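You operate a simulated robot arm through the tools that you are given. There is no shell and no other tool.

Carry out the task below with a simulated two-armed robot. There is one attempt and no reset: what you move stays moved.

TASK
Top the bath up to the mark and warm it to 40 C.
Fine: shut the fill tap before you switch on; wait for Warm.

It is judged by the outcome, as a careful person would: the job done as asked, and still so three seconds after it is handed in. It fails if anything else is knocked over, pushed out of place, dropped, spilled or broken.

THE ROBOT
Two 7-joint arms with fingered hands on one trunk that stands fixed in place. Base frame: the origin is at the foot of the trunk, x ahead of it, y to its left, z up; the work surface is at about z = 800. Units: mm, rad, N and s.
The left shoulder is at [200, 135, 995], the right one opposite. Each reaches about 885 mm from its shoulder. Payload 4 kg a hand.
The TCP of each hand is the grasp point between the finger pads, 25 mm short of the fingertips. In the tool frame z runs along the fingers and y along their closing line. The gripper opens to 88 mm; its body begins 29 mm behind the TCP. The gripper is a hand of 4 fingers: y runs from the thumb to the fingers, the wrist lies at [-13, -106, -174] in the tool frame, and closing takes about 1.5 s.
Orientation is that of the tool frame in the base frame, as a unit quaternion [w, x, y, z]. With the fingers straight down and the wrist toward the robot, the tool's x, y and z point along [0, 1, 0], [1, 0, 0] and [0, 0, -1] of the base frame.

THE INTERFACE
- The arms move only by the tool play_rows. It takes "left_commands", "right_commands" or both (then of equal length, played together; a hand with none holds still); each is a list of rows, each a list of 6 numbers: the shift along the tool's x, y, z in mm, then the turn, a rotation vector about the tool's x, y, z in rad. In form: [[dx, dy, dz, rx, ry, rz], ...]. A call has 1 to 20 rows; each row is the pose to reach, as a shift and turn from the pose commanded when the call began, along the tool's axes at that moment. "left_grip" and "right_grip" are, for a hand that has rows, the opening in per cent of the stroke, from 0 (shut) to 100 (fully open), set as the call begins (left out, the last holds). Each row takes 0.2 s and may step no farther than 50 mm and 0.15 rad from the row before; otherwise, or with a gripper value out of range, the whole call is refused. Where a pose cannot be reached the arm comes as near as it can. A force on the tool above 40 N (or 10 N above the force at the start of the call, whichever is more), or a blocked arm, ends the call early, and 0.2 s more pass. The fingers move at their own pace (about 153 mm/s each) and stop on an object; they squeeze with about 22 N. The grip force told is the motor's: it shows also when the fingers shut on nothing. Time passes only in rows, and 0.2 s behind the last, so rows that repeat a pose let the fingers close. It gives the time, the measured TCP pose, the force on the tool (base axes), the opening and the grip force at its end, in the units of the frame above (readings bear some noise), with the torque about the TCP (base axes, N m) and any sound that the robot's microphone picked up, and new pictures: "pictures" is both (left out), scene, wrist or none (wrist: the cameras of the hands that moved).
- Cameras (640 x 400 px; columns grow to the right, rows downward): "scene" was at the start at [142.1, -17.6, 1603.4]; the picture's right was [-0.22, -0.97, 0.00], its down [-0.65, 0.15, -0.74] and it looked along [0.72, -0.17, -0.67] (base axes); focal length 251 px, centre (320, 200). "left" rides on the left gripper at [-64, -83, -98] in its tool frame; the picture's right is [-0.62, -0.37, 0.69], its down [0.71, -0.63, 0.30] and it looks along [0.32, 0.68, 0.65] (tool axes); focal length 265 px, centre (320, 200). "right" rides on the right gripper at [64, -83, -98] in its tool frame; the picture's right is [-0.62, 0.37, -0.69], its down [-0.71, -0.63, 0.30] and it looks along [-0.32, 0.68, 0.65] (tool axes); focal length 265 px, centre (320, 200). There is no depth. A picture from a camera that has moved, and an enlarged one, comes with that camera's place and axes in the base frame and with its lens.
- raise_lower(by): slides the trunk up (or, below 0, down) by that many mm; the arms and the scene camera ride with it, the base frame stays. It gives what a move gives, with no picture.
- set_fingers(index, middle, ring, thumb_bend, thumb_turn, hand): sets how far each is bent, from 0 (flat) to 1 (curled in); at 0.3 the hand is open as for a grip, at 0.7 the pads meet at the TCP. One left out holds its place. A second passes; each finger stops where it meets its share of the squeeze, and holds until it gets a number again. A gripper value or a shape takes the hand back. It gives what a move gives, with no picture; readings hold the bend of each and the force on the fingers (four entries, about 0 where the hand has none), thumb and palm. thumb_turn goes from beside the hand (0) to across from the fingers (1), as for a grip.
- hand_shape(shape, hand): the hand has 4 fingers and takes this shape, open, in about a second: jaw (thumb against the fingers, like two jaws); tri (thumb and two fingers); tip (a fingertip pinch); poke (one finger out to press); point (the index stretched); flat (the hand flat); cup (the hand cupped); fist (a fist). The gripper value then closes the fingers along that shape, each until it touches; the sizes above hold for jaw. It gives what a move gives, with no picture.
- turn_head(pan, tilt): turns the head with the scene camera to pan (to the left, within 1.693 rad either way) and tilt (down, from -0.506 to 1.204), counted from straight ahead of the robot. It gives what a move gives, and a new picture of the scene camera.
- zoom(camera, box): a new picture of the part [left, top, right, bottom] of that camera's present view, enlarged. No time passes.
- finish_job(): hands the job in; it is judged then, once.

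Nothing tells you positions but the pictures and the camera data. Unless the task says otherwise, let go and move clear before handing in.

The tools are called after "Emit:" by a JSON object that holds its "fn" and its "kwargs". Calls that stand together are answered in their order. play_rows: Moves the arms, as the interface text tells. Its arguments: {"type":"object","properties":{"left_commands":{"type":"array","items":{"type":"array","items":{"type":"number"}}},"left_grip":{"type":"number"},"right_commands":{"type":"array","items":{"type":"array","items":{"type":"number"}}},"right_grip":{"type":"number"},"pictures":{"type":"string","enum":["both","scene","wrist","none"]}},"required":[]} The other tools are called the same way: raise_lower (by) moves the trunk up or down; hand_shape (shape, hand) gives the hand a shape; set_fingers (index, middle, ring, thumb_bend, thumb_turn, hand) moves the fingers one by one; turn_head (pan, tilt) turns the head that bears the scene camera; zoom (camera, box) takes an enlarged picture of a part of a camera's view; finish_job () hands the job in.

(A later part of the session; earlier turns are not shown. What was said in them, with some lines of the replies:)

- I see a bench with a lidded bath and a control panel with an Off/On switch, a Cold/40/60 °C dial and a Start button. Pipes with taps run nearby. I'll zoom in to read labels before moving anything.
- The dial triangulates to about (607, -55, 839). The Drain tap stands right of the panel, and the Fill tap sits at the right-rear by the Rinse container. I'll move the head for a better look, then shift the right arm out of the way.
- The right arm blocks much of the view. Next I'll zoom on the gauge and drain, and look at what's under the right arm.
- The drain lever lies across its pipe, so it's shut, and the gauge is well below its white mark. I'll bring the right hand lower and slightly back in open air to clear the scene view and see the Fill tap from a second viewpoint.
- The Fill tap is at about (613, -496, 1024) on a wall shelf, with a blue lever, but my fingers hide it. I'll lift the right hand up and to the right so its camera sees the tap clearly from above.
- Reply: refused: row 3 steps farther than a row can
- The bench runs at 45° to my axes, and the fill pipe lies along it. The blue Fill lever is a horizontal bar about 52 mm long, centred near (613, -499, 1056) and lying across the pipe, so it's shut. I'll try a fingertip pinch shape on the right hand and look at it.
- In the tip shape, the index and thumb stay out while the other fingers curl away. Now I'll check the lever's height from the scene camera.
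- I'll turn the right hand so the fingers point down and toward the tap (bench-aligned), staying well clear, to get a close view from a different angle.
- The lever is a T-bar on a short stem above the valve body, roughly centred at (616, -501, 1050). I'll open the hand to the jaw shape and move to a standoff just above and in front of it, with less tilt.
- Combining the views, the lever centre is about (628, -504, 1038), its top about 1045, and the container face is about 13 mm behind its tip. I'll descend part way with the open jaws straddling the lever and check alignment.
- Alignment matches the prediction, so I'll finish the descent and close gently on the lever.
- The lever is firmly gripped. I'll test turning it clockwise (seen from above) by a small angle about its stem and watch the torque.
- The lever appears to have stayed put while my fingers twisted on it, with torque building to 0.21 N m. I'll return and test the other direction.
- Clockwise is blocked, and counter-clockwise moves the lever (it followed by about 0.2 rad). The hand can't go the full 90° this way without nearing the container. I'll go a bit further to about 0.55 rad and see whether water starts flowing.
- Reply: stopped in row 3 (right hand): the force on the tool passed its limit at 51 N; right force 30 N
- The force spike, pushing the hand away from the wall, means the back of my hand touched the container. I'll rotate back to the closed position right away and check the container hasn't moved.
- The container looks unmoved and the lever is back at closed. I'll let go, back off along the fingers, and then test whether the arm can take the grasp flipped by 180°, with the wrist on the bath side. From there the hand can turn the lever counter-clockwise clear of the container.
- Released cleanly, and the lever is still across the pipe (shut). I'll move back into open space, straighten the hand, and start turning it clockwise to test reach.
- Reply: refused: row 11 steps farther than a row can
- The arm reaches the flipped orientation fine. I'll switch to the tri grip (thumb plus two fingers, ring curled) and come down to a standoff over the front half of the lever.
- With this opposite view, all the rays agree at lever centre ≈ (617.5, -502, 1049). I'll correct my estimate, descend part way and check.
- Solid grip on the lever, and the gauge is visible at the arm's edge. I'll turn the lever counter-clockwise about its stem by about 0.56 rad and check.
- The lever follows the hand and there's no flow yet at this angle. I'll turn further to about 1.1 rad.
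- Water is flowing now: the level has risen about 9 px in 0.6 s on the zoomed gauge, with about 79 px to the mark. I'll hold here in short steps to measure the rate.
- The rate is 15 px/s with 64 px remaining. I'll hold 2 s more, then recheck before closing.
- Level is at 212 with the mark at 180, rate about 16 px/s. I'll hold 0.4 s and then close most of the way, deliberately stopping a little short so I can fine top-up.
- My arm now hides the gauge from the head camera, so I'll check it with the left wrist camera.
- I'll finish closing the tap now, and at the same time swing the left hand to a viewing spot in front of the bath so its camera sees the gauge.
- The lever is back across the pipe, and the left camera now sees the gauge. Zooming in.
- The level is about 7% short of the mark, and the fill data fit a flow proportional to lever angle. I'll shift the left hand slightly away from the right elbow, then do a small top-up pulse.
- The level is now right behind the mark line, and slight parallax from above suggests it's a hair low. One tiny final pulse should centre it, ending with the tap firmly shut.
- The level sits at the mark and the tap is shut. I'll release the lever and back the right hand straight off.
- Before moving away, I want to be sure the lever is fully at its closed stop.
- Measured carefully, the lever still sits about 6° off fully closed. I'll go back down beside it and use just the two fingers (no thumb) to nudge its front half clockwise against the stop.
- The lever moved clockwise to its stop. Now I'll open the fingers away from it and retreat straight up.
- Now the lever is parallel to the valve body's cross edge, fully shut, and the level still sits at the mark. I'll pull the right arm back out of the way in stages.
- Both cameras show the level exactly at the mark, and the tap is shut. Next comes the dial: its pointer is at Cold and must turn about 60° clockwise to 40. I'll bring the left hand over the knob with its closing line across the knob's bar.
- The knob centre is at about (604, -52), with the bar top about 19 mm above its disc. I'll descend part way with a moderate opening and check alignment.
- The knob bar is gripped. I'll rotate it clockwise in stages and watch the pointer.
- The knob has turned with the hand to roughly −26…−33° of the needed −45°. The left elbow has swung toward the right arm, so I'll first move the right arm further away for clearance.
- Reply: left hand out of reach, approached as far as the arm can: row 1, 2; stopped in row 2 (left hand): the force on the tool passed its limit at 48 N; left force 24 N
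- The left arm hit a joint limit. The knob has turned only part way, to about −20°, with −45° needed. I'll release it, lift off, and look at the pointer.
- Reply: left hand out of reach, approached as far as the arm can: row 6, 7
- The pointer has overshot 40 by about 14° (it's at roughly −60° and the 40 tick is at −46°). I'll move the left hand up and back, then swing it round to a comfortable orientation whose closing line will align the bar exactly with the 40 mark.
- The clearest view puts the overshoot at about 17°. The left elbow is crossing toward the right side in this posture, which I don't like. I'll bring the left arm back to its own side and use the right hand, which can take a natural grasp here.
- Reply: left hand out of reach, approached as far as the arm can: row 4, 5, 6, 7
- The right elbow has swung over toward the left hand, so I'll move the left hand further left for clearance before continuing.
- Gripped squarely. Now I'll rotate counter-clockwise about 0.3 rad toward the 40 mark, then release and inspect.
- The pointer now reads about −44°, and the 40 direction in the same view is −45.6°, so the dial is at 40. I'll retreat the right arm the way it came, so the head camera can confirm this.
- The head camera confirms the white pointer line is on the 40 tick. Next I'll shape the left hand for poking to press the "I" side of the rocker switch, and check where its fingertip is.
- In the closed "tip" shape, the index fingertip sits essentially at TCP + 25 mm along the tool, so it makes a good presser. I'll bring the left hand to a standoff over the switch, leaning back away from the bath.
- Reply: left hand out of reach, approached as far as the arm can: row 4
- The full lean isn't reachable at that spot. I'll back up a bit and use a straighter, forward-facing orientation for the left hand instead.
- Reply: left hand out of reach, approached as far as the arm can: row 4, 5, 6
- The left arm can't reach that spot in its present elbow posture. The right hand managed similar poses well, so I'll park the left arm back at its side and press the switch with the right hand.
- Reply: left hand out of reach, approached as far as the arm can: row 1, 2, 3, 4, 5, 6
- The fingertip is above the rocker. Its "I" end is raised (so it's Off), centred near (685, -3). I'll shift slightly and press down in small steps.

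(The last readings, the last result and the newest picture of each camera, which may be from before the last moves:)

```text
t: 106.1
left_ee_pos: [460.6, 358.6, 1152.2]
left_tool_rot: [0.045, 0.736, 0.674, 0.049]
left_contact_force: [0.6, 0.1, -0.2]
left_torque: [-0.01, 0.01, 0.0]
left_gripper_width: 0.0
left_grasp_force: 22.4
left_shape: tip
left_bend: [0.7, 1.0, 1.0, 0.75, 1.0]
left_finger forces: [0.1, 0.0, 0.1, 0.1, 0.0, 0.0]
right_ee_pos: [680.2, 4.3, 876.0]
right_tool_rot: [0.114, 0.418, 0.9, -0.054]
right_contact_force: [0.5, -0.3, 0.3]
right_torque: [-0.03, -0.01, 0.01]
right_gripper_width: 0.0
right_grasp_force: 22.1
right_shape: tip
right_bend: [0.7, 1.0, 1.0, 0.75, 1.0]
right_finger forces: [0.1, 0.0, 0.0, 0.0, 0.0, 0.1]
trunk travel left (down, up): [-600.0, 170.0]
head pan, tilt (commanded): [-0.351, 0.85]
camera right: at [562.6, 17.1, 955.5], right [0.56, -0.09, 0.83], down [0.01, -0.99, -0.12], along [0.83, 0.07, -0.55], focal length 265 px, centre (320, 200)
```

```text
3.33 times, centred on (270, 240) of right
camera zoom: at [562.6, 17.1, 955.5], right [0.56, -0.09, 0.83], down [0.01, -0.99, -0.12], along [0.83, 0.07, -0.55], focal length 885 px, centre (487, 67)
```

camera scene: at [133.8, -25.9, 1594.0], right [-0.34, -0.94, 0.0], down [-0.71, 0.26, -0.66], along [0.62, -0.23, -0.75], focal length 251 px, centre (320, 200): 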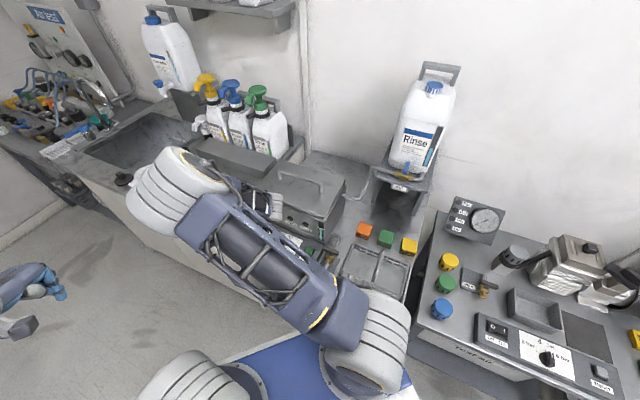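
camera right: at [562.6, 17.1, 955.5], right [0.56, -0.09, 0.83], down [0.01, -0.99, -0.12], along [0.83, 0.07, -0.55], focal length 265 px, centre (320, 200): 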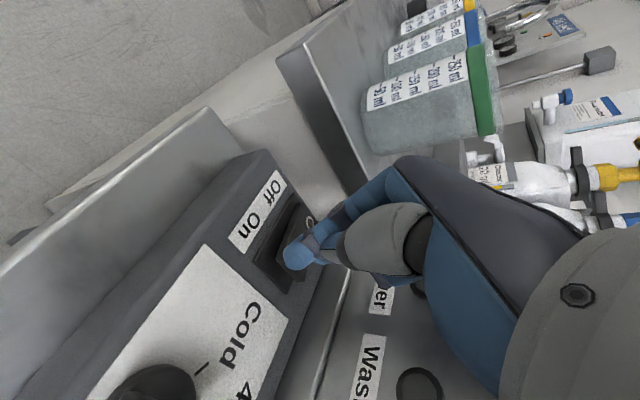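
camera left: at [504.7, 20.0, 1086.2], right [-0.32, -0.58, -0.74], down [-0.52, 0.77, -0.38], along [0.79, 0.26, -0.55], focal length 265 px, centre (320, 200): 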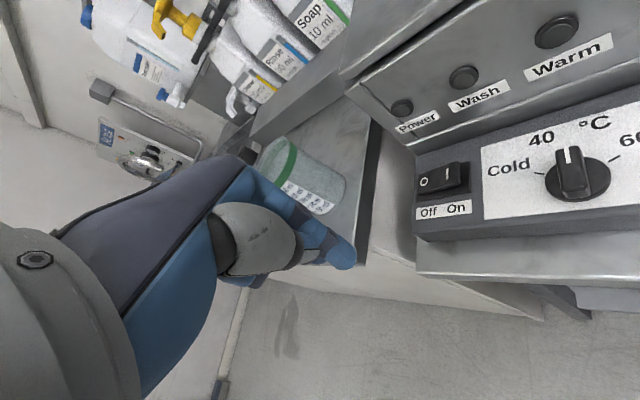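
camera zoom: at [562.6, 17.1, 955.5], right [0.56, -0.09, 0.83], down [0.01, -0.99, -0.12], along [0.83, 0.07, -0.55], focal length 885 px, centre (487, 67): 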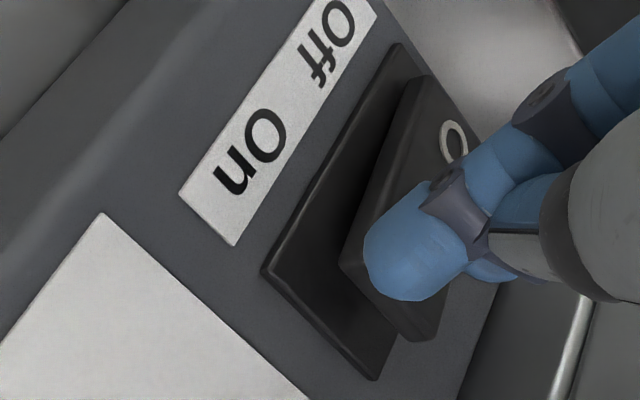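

Emit:
{"fn": "play_rows", "kwargs": {"right_commands": [[-5, -2.4, 1.3, 0, 0, 0], [-4, -2.4, 5.2, 0, 0, 0], [-3.2, -2.4, 8.1, 0, 0, 0], [-2.4, -2.4, 11, 0, 0, 0]], "pictures": "wrist"}}

Emit:
{"fn": "zoom", "kwargs": {"camera": "right", "box": [200, 180, 340, 300]}}

```text
t: 107.1
left_ee_pos: [459.7, 357.2, 1152.3]
left_tool_rot: [0.044, 0.736, 0.673, 0.05]
left_contact_force: [1.0, 0.6, 0.1]
left_torque: [-0.03, 0.02, -0.01]
left_gripper_width: 0.5
left_grasp_force: 22.0
left_shape: tip
left_bend: [0.7, 1.0, 1.0, 0.75, 1.0]
left_finger forces: [0.0, 0.0, 0.0, 0.0, 0.1, 0.1]
right_ee_pos: [681.4, -3.1, 868.9]
right_tool_rot: [0.115, 0.42, 0.899, -0.053]
right_contact_force: [-9.3, -3.2, 25.2]
right_torque: [-0.17, -0.14, -0.07]
right_gripper_width: 0.1
right_grasp_force: 21.9
right_shape: tip
right_bend: [0.7, 1.0, 1.0, 0.74, 1.0]
right_finger forces: [0.0, 0.1, 0.0, 0.0, 27.8, 0.0]
trunk travel left (down, up): [-600.0, 170.0]
head pan, tilt (commanded): [-0.351, 0.85]
camera right: at [563.6, 11.0, 947.2], right [0.55, -0.09, 0.83], down [0.01, -0.99, -0.12], along [0.83, 0.07, -0.55], focal length 265 px, centre (320, 200)
```

right: 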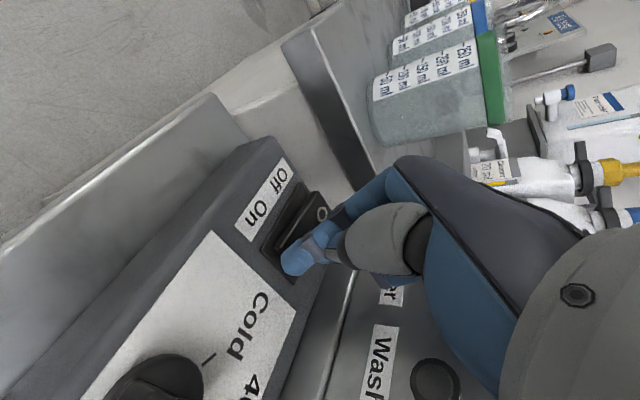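

```text
3.33 times, centred on (270, 240) of right
camera zoom: at [563.6, 11.0, 947.2], right [0.55, -0.09, 0.83], down [0.01, -0.99, -0.12], along [0.83, 0.07, -0.55], focal length 885 px, centre (487, 67)
```

zoom: 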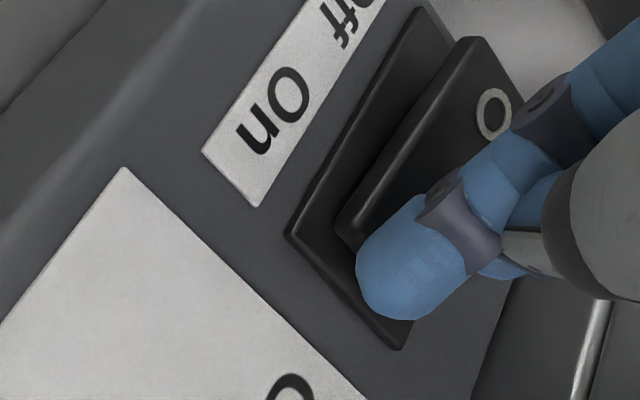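

Emit:
{"fn": "play_rows", "kwargs": {"right_commands": [[-4, 0, -15, 0, 0, 0], [-10.4, 0, -38.6, 0, 0, 0]], "pictures": "wrist"}}

Emit:
{"fn": "zoom", "kwargs": {"camera": "right", "box": [200, 170, 440, 400]}}

Emit:
{"fn": "zoom", "kwargs": {"camera": "scene", "box": [220, 190, 340, 270]}}

```text
t: 107.7
left_ee_pos: [459.9, 358.6, 1151.8]
left_tool_rot: [0.045, 0.737, 0.673, 0.05]
left_contact_force: [0.0, 0.0, 0.8]
left_torque: [0.02, 0.01, -0.02]
left_gripper_width: 0.0
left_grasp_force: 21.9
left_shape: tip
left_bend: [0.7, 1.0, 1.0, 0.75, 1.0]
left_finger forces: [0.1, 0.1, 0.0, 0.0, 0.0, 0.0]
right_ee_pos: [681.4, -3.3, 903.8]
right_tool_rot: [0.113, 0.419, 0.899, -0.055]
right_contact_force: [0.0, -0.1, 0.5]
right_torque: [0.04, -0.01, 0.0]
right_gripper_width: 0.0
right_grasp_force: 21.7
right_shape: tip
right_bend: [0.7, 1.0, 1.0, 0.75, 1.0]
right_finger forces: [0.0, 0.0, 0.0, 0.0, 0.1, 0.1]
trunk travel left (down, up): [-600.0, 170.0]
head pan, tilt (commanded): [-0.351, 0.85]
camera right: at [562.9, 11.8, 983.8], right [0.56, -0.09, 0.82], down [0.01, -0.99, -0.11], along [0.83, 0.07, -0.55], focal length 265 px, centre (320, 200)
```

right: 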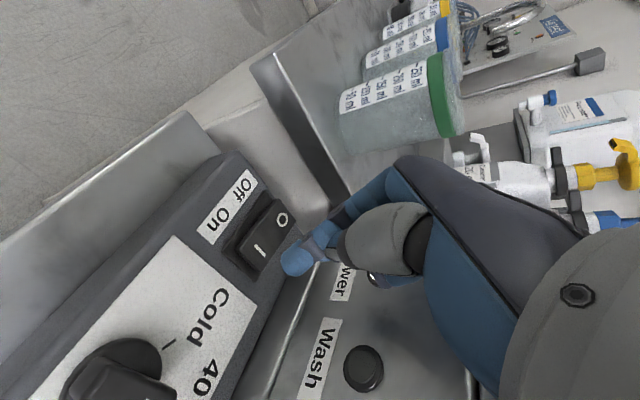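

```text
1.74 times, centred on (320, 285) of right
camera zoom: at [562.9, 11.8, 983.8], right [0.56, -0.09, 0.82], down [0.01, -0.99, -0.11], along [0.83, 0.07, -0.55], focal length 462 px, centre (320, 52)
```

zoom: 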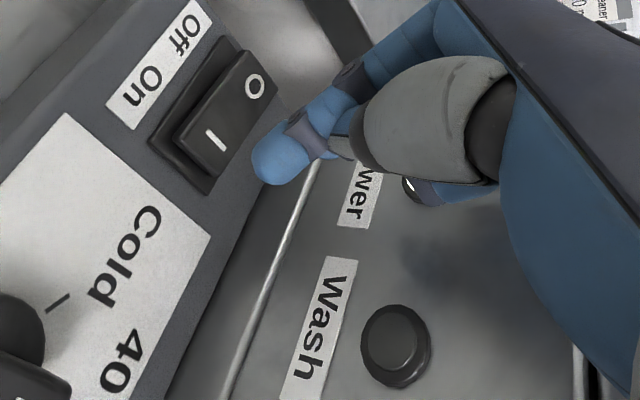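

```text
5.00 times, centred on (280, 230) of scene
camera zoom: at [134.2, -25.6, 1593.8], right [-0.34, -0.94, 0.0], down [-0.71, 0.26, -0.66], along [0.62, -0.23, -0.75], focal length 1253 px, centre (520, 50)
```

zoom: 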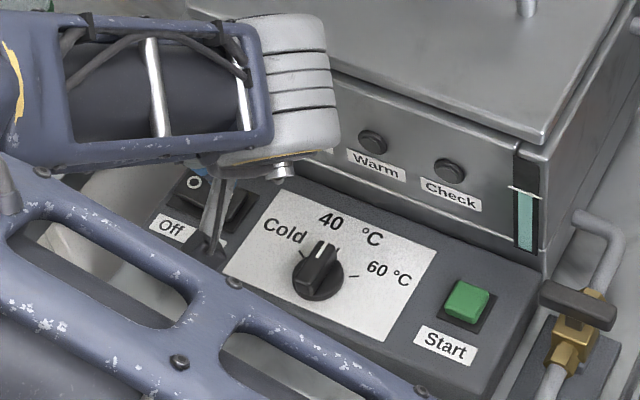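

The rocker now looks flipped to I. I'll retreat the right hand and look at the lamps.

Emit:
{"fn": "play_rows", "kwargs": {"right_commands": [[-8, -12, -28, 0, 0.03, 0], [-14, -26, -56, 0, 0.06, 0], [-20, -42, -86, 0, 0.1, 0], [-26, -64, -118, 0, 0.14, 0], [-32, -88, -150, 0, 0.18, 0], [-38, -112, -182, 0, 0.22, 0], [-44, -136, -214, 0, 0.262, 0]], "pictures": "both"}}

Emit:
{"fn": "zoom", "kwargs": {"camera": "right", "box": [100, 170, 360, 400]}}

```text
t: 109.3
left_ee_pos: [458.8, 358.5, 1152.3]
left_tool_rot: [0.044, 0.735, 0.674, 0.049]
left_contact_force: [0.6, -0.6, -0.2]
left_torque: [-0.02, 0.01, 0.03]
left_gripper_width: 0.0
left_grasp_force: 21.6
left_shape: tip
left_bend: [0.7, 1.0, 1.0, 0.75, 1.0]
left_finger forces: [0.0, 0.0, 0.0, 0.0, 0.1, 0.0]
right_ee_pos: [571.4, -82.0, 1127.4]
right_tool_rot: [-0.005, 0.423, 0.906, 0.002]
right_contact_force: [0.2, 0.1, -1.8]
right_torque: [-0.01, -0.02, 0.0]
right_gripper_width: 0.0
right_grasp_force: 22.1
right_shape: tip
right_bend: [0.7, 1.0, 1.0, 0.75, 1.0]
right_finger forces: [0.0, 0.0, 0.0, 0.0, 0.1, 0.1]
trunk travel left (down, up): [-600.0, 170.0]
head pan, tilt (commanded): [-0.351, 0.85]
camera scene: at [134.4, -25.2, 1593.8], right [-0.34, -0.94, 0.0], down [-0.71, 0.26, -0.66], along [0.62, -0.23, -0.75], focal length 251 px, centre (320, 200)
camera right: at [469.1, -86.1, 1226.0], right [0.69, -0.24, 0.69], down [-0.03, -0.95, -0.31], along [0.73, 0.19, -0.66], focal length 265 px, centre (320, 200)
```

scene: 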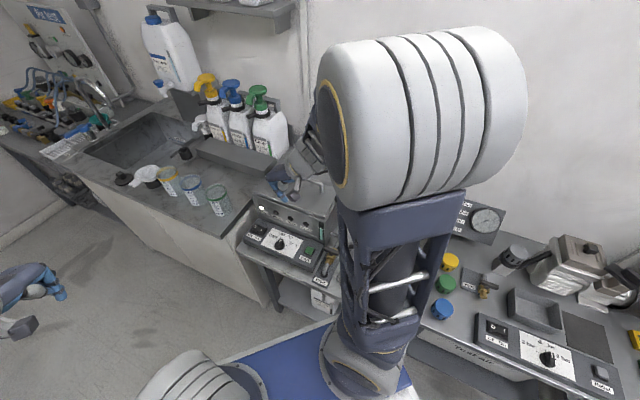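
right: 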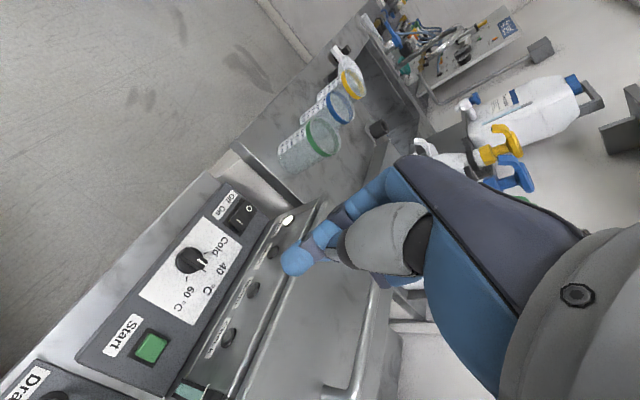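

```text
1.74 times, centred on (230, 285) of right
camera zoom: at [469.1, -86.1, 1226.0], right [0.69, -0.24, 0.69], down [-0.03, -0.95, -0.31], along [0.73, 0.19, -0.66], focal length 462 px, centre (476, 52)
```

zoom: 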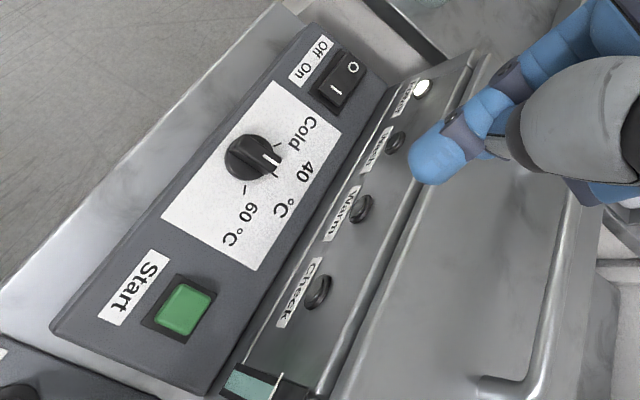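

The Power lamp is lit. I'll clear the right arm out to the right and wait for the Warm lamp.

Emit:
{"fn": "play_rows", "kwargs": {"right_commands": [[-26, -36, -10, 0, 0, 0.12], [-52, -72, -20, 0, 0, 0.24], [-78, -108, -30, 0, 0, 0.36], [-104, -144, -40, 0, 0, 0.48], [-130, -180, -50, 0, 0, 0.6], [-156, -216, -60, 0, 0, 0.72], [-181, -252, -70, 0, 0, 0.84], [-207, -288, -80, 0, 0, 0.96], [-233, -324, -90, 0, 0, 1.08], [-259, -360, -101, 0, 0, 1.2], [-285, -396, -111, 0, 0, 1.32]], "pictures": "scene"}}

Emit:
{"fn": "zoom", "kwargs": {"camera": "scene", "box": [235, 195, 345, 275]}}

```text
t: 111.7
left_ee_pos: [460.0, 358.0, 1150.5]
left_tool_rot: [0.045, 0.736, 0.674, 0.049]
left_contact_force: [-0.7, -0.2, -0.3]
left_torque: [-0.01, 0.04, 0.01]
left_gripper_width: 0.3
left_grasp_force: 21.8
left_shape: tip
left_bend: [0.7, 1.0, 1.0, 0.75, 1.0]
left_finger forces: [0.1, 0.0, 0.0, 0.0, 0.0, 0.0]
right_ee_pos: [447.1, -558.5, 1235.4]
right_tool_rot: [-0.005, 0.89, 0.457, -0.002]
right_contact_force: [-1.0, 0.4, -0.4]
right_torque: [-0.01, -0.01, 0.02]
right_gripper_width: 0.0
right_grasp_force: 21.9
right_shape: tip
right_bend: [0.7, 1.0, 1.0, 0.75, 1.0]
right_finger forces: [0.1, 0.0, 0.1, 0.0, 0.0, 0.0]
trunk travel left (down, up): [-600.0, 170.0]
head pan, tilt (commanded): [-0.351, 0.85]
camera scene: at [134.0, -25.3, 1593.9], right [-0.34, -0.94, 0.0], down [-0.71, 0.26, -0.66], along [0.62, -0.23, -0.75], focal length 251 px, centre (320, 200)
```

scene: 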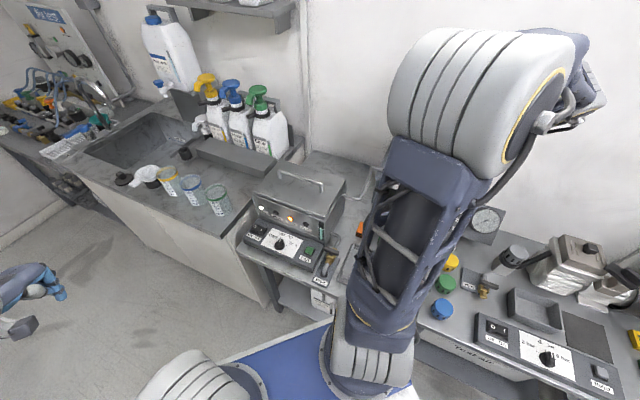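

```text
5.00 times, centred on (290, 235) of scene
camera zoom: at [134.0, -25.3, 1593.9], right [-0.34, -0.94, 0.0], down [-0.71, 0.26, -0.66], along [0.62, -0.23, -0.75], focal length 1253 px, centre (470, 25)
```

zoom: 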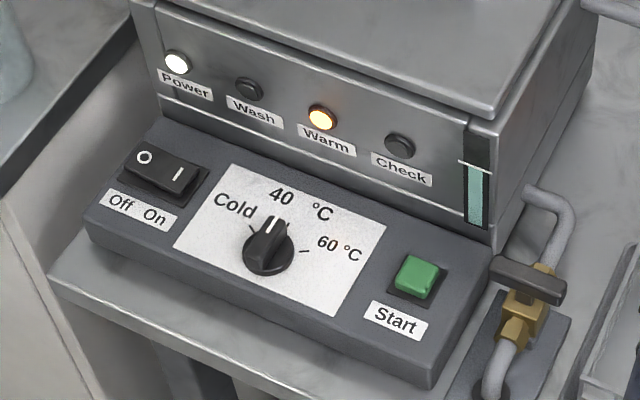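

The Warm lamp is lit, Power is on, Check is dark, the dial is at 40 and the level is at the mark. Before handing in, I'll double-check the Fill tap and the Rinse container.

Emit:
{"fn": "zoom", "kwargs": {"camera": "right", "box": [0, 0, 640, 400]}}

Emit:
{"fn": "zoom", "kwargs": {"camera": "scene", "box": [305, 215, 337, 245]}}

Emit:
{"fn": "zoom", "kwargs": {"camera": "scene", "box": [262, 225, 302, 255]}}

```text
1.00 times, centred on (320, 200) of right (not enlarged: the box is as wide or as high as the picture)
camera zoom: at [419.2, -457.1, 1334.0], right [-0.06, -0.72, 0.69], down [-0.93, -0.21, -0.3], along [0.36, -0.66, -0.66], focal length 265 px, centre (320, 200)
```

zoom: 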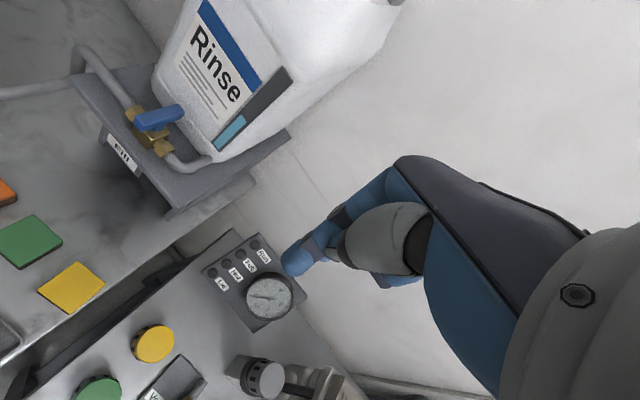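

```text
13.33 times, centred on (321, 230) of scene
camera zoom: at [134.0, -25.3, 1593.9], right [-0.34, -0.94, 0.0], down [-0.71, 0.26, -0.66], along [0.62, -0.23, -0.75], focal length 3342 px, centre (307, -200)
```

zoom: 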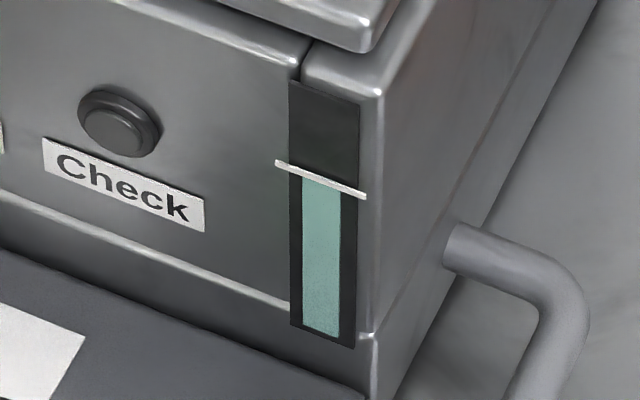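

```text
13.33 times, centred on (282, 240) of scene
camera zoom: at [134.0, -25.3, 1593.9], right [-0.34, -0.94, 0.0], down [-0.71, 0.26, -0.66], along [0.62, -0.23, -0.75], focal length 3342 px, centre (827, -333)
```

zoom: 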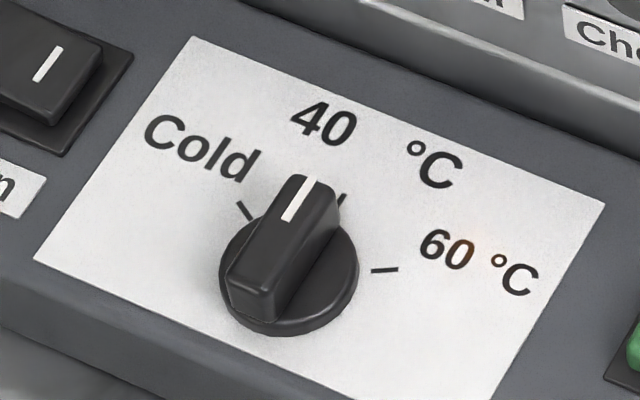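

Emit:
{"fn": "play_rows", "kwargs": {"right_commands": [[0, 0, 0, 0, 0, 0], [0, 0, 0, 0, 0, 0], [0, 0, 0, 0, 0, 0], [0, 0, 0, 0, 0, 0], [0, 0, 0, 0, 0, 0], [0, 0, 0, 0, 0, 0], [0, 0, 0, 0, 0, 0], [0, 0, 0, 0, 0, 0]], "pictures": "scene"}}

Emit:
{"fn": "zoom", "kwargs": {"camera": "scene", "box": [235, 195, 345, 275]}}

```text
t: 113.5
left_ee_pos: [458.9, 358.0, 1152.1]
left_tool_rot: [0.045, 0.736, 0.674, 0.05]
left_contact_force: [0.4, 0.1, 0.7]
left_torque: [0.03, -0.03, -0.02]
left_gripper_width: 0.1
left_grasp_force: 21.7
left_shape: tip
left_bend: [0.7, 1.0, 1.0, 0.75, 1.0]
left_finger forces: [0.0, 0.0, 0.1, 0.1, 0.0, 0.0]
right_ee_pos: [446.3, -557.7, 1234.4]
right_tool_rot: [-0.004, 0.889, 0.457, -0.002]
right_contact_force: [0.3, 0.2, -0.1]
right_torque: [0.01, 0.0, 0.0]
right_gripper_width: 0.0
right_grasp_force: 21.9
right_shape: tip
right_bend: [0.7, 1.0, 1.0, 0.75, 1.0]
right_finger forces: [0.0, 0.0, 0.1, 0.0, 0.0, 0.0]
trunk travel left (down, up): [-600.0, 170.0]
head pan, tilt (commanded): [-0.351, 0.85]
camera scene: at [134.0, -25.7, 1593.9], right [-0.34, -0.94, 0.0], down [-0.71, 0.26, -0.66], along [0.62, -0.23, -0.75], focal length 251 px, centre (320, 200)
```

scene: 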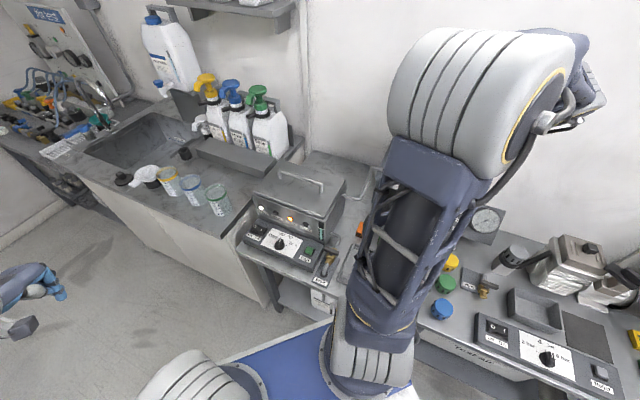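

```text
5.00 times, centred on (290, 235) of scene
camera zoom: at [134.0, -25.7, 1593.9], right [-0.34, -0.94, 0.0], down [-0.71, 0.26, -0.66], along [0.62, -0.23, -0.75], focal length 1253 px, centre (470, 25)
```

zoom: 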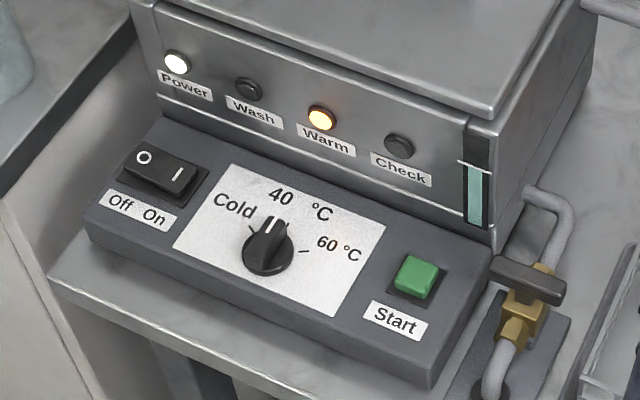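

Nothing has changed after the wait: the bath is at the mark, the Fill tap is shut, the dial is at 40, and Power and Warm are lit. Both hands are clear, so I'm handing the job in.

Emit:
{"fn": "finish_job", "kwargs": {}}

```text
The job is handed in.
```

The bath is filled to the mark and warmed to 40 °C, and I've handed the job in. The Warm lamp was lit and stayed on when I rechecked about two seconds later.

- **Fill:** the level sits at the gauge mark. I shut the fill tap fully before switching on, and the level has held since.
- **Heat:** the dial is on the 40 tick and the switch is on. The Power lamp is lit and Check is dark. I didn't press Start, because the task didn't call for it.
- **Contact with the Rinse container:** early on, while testing which way the tap turned, my hand pushed against it (51 N at the stop). I backed off straight away, and it looked unmoved in later pictures.

Nothing else appeared moved or spilled in the final pictures, and both hands were clear of the bench when I handed in.
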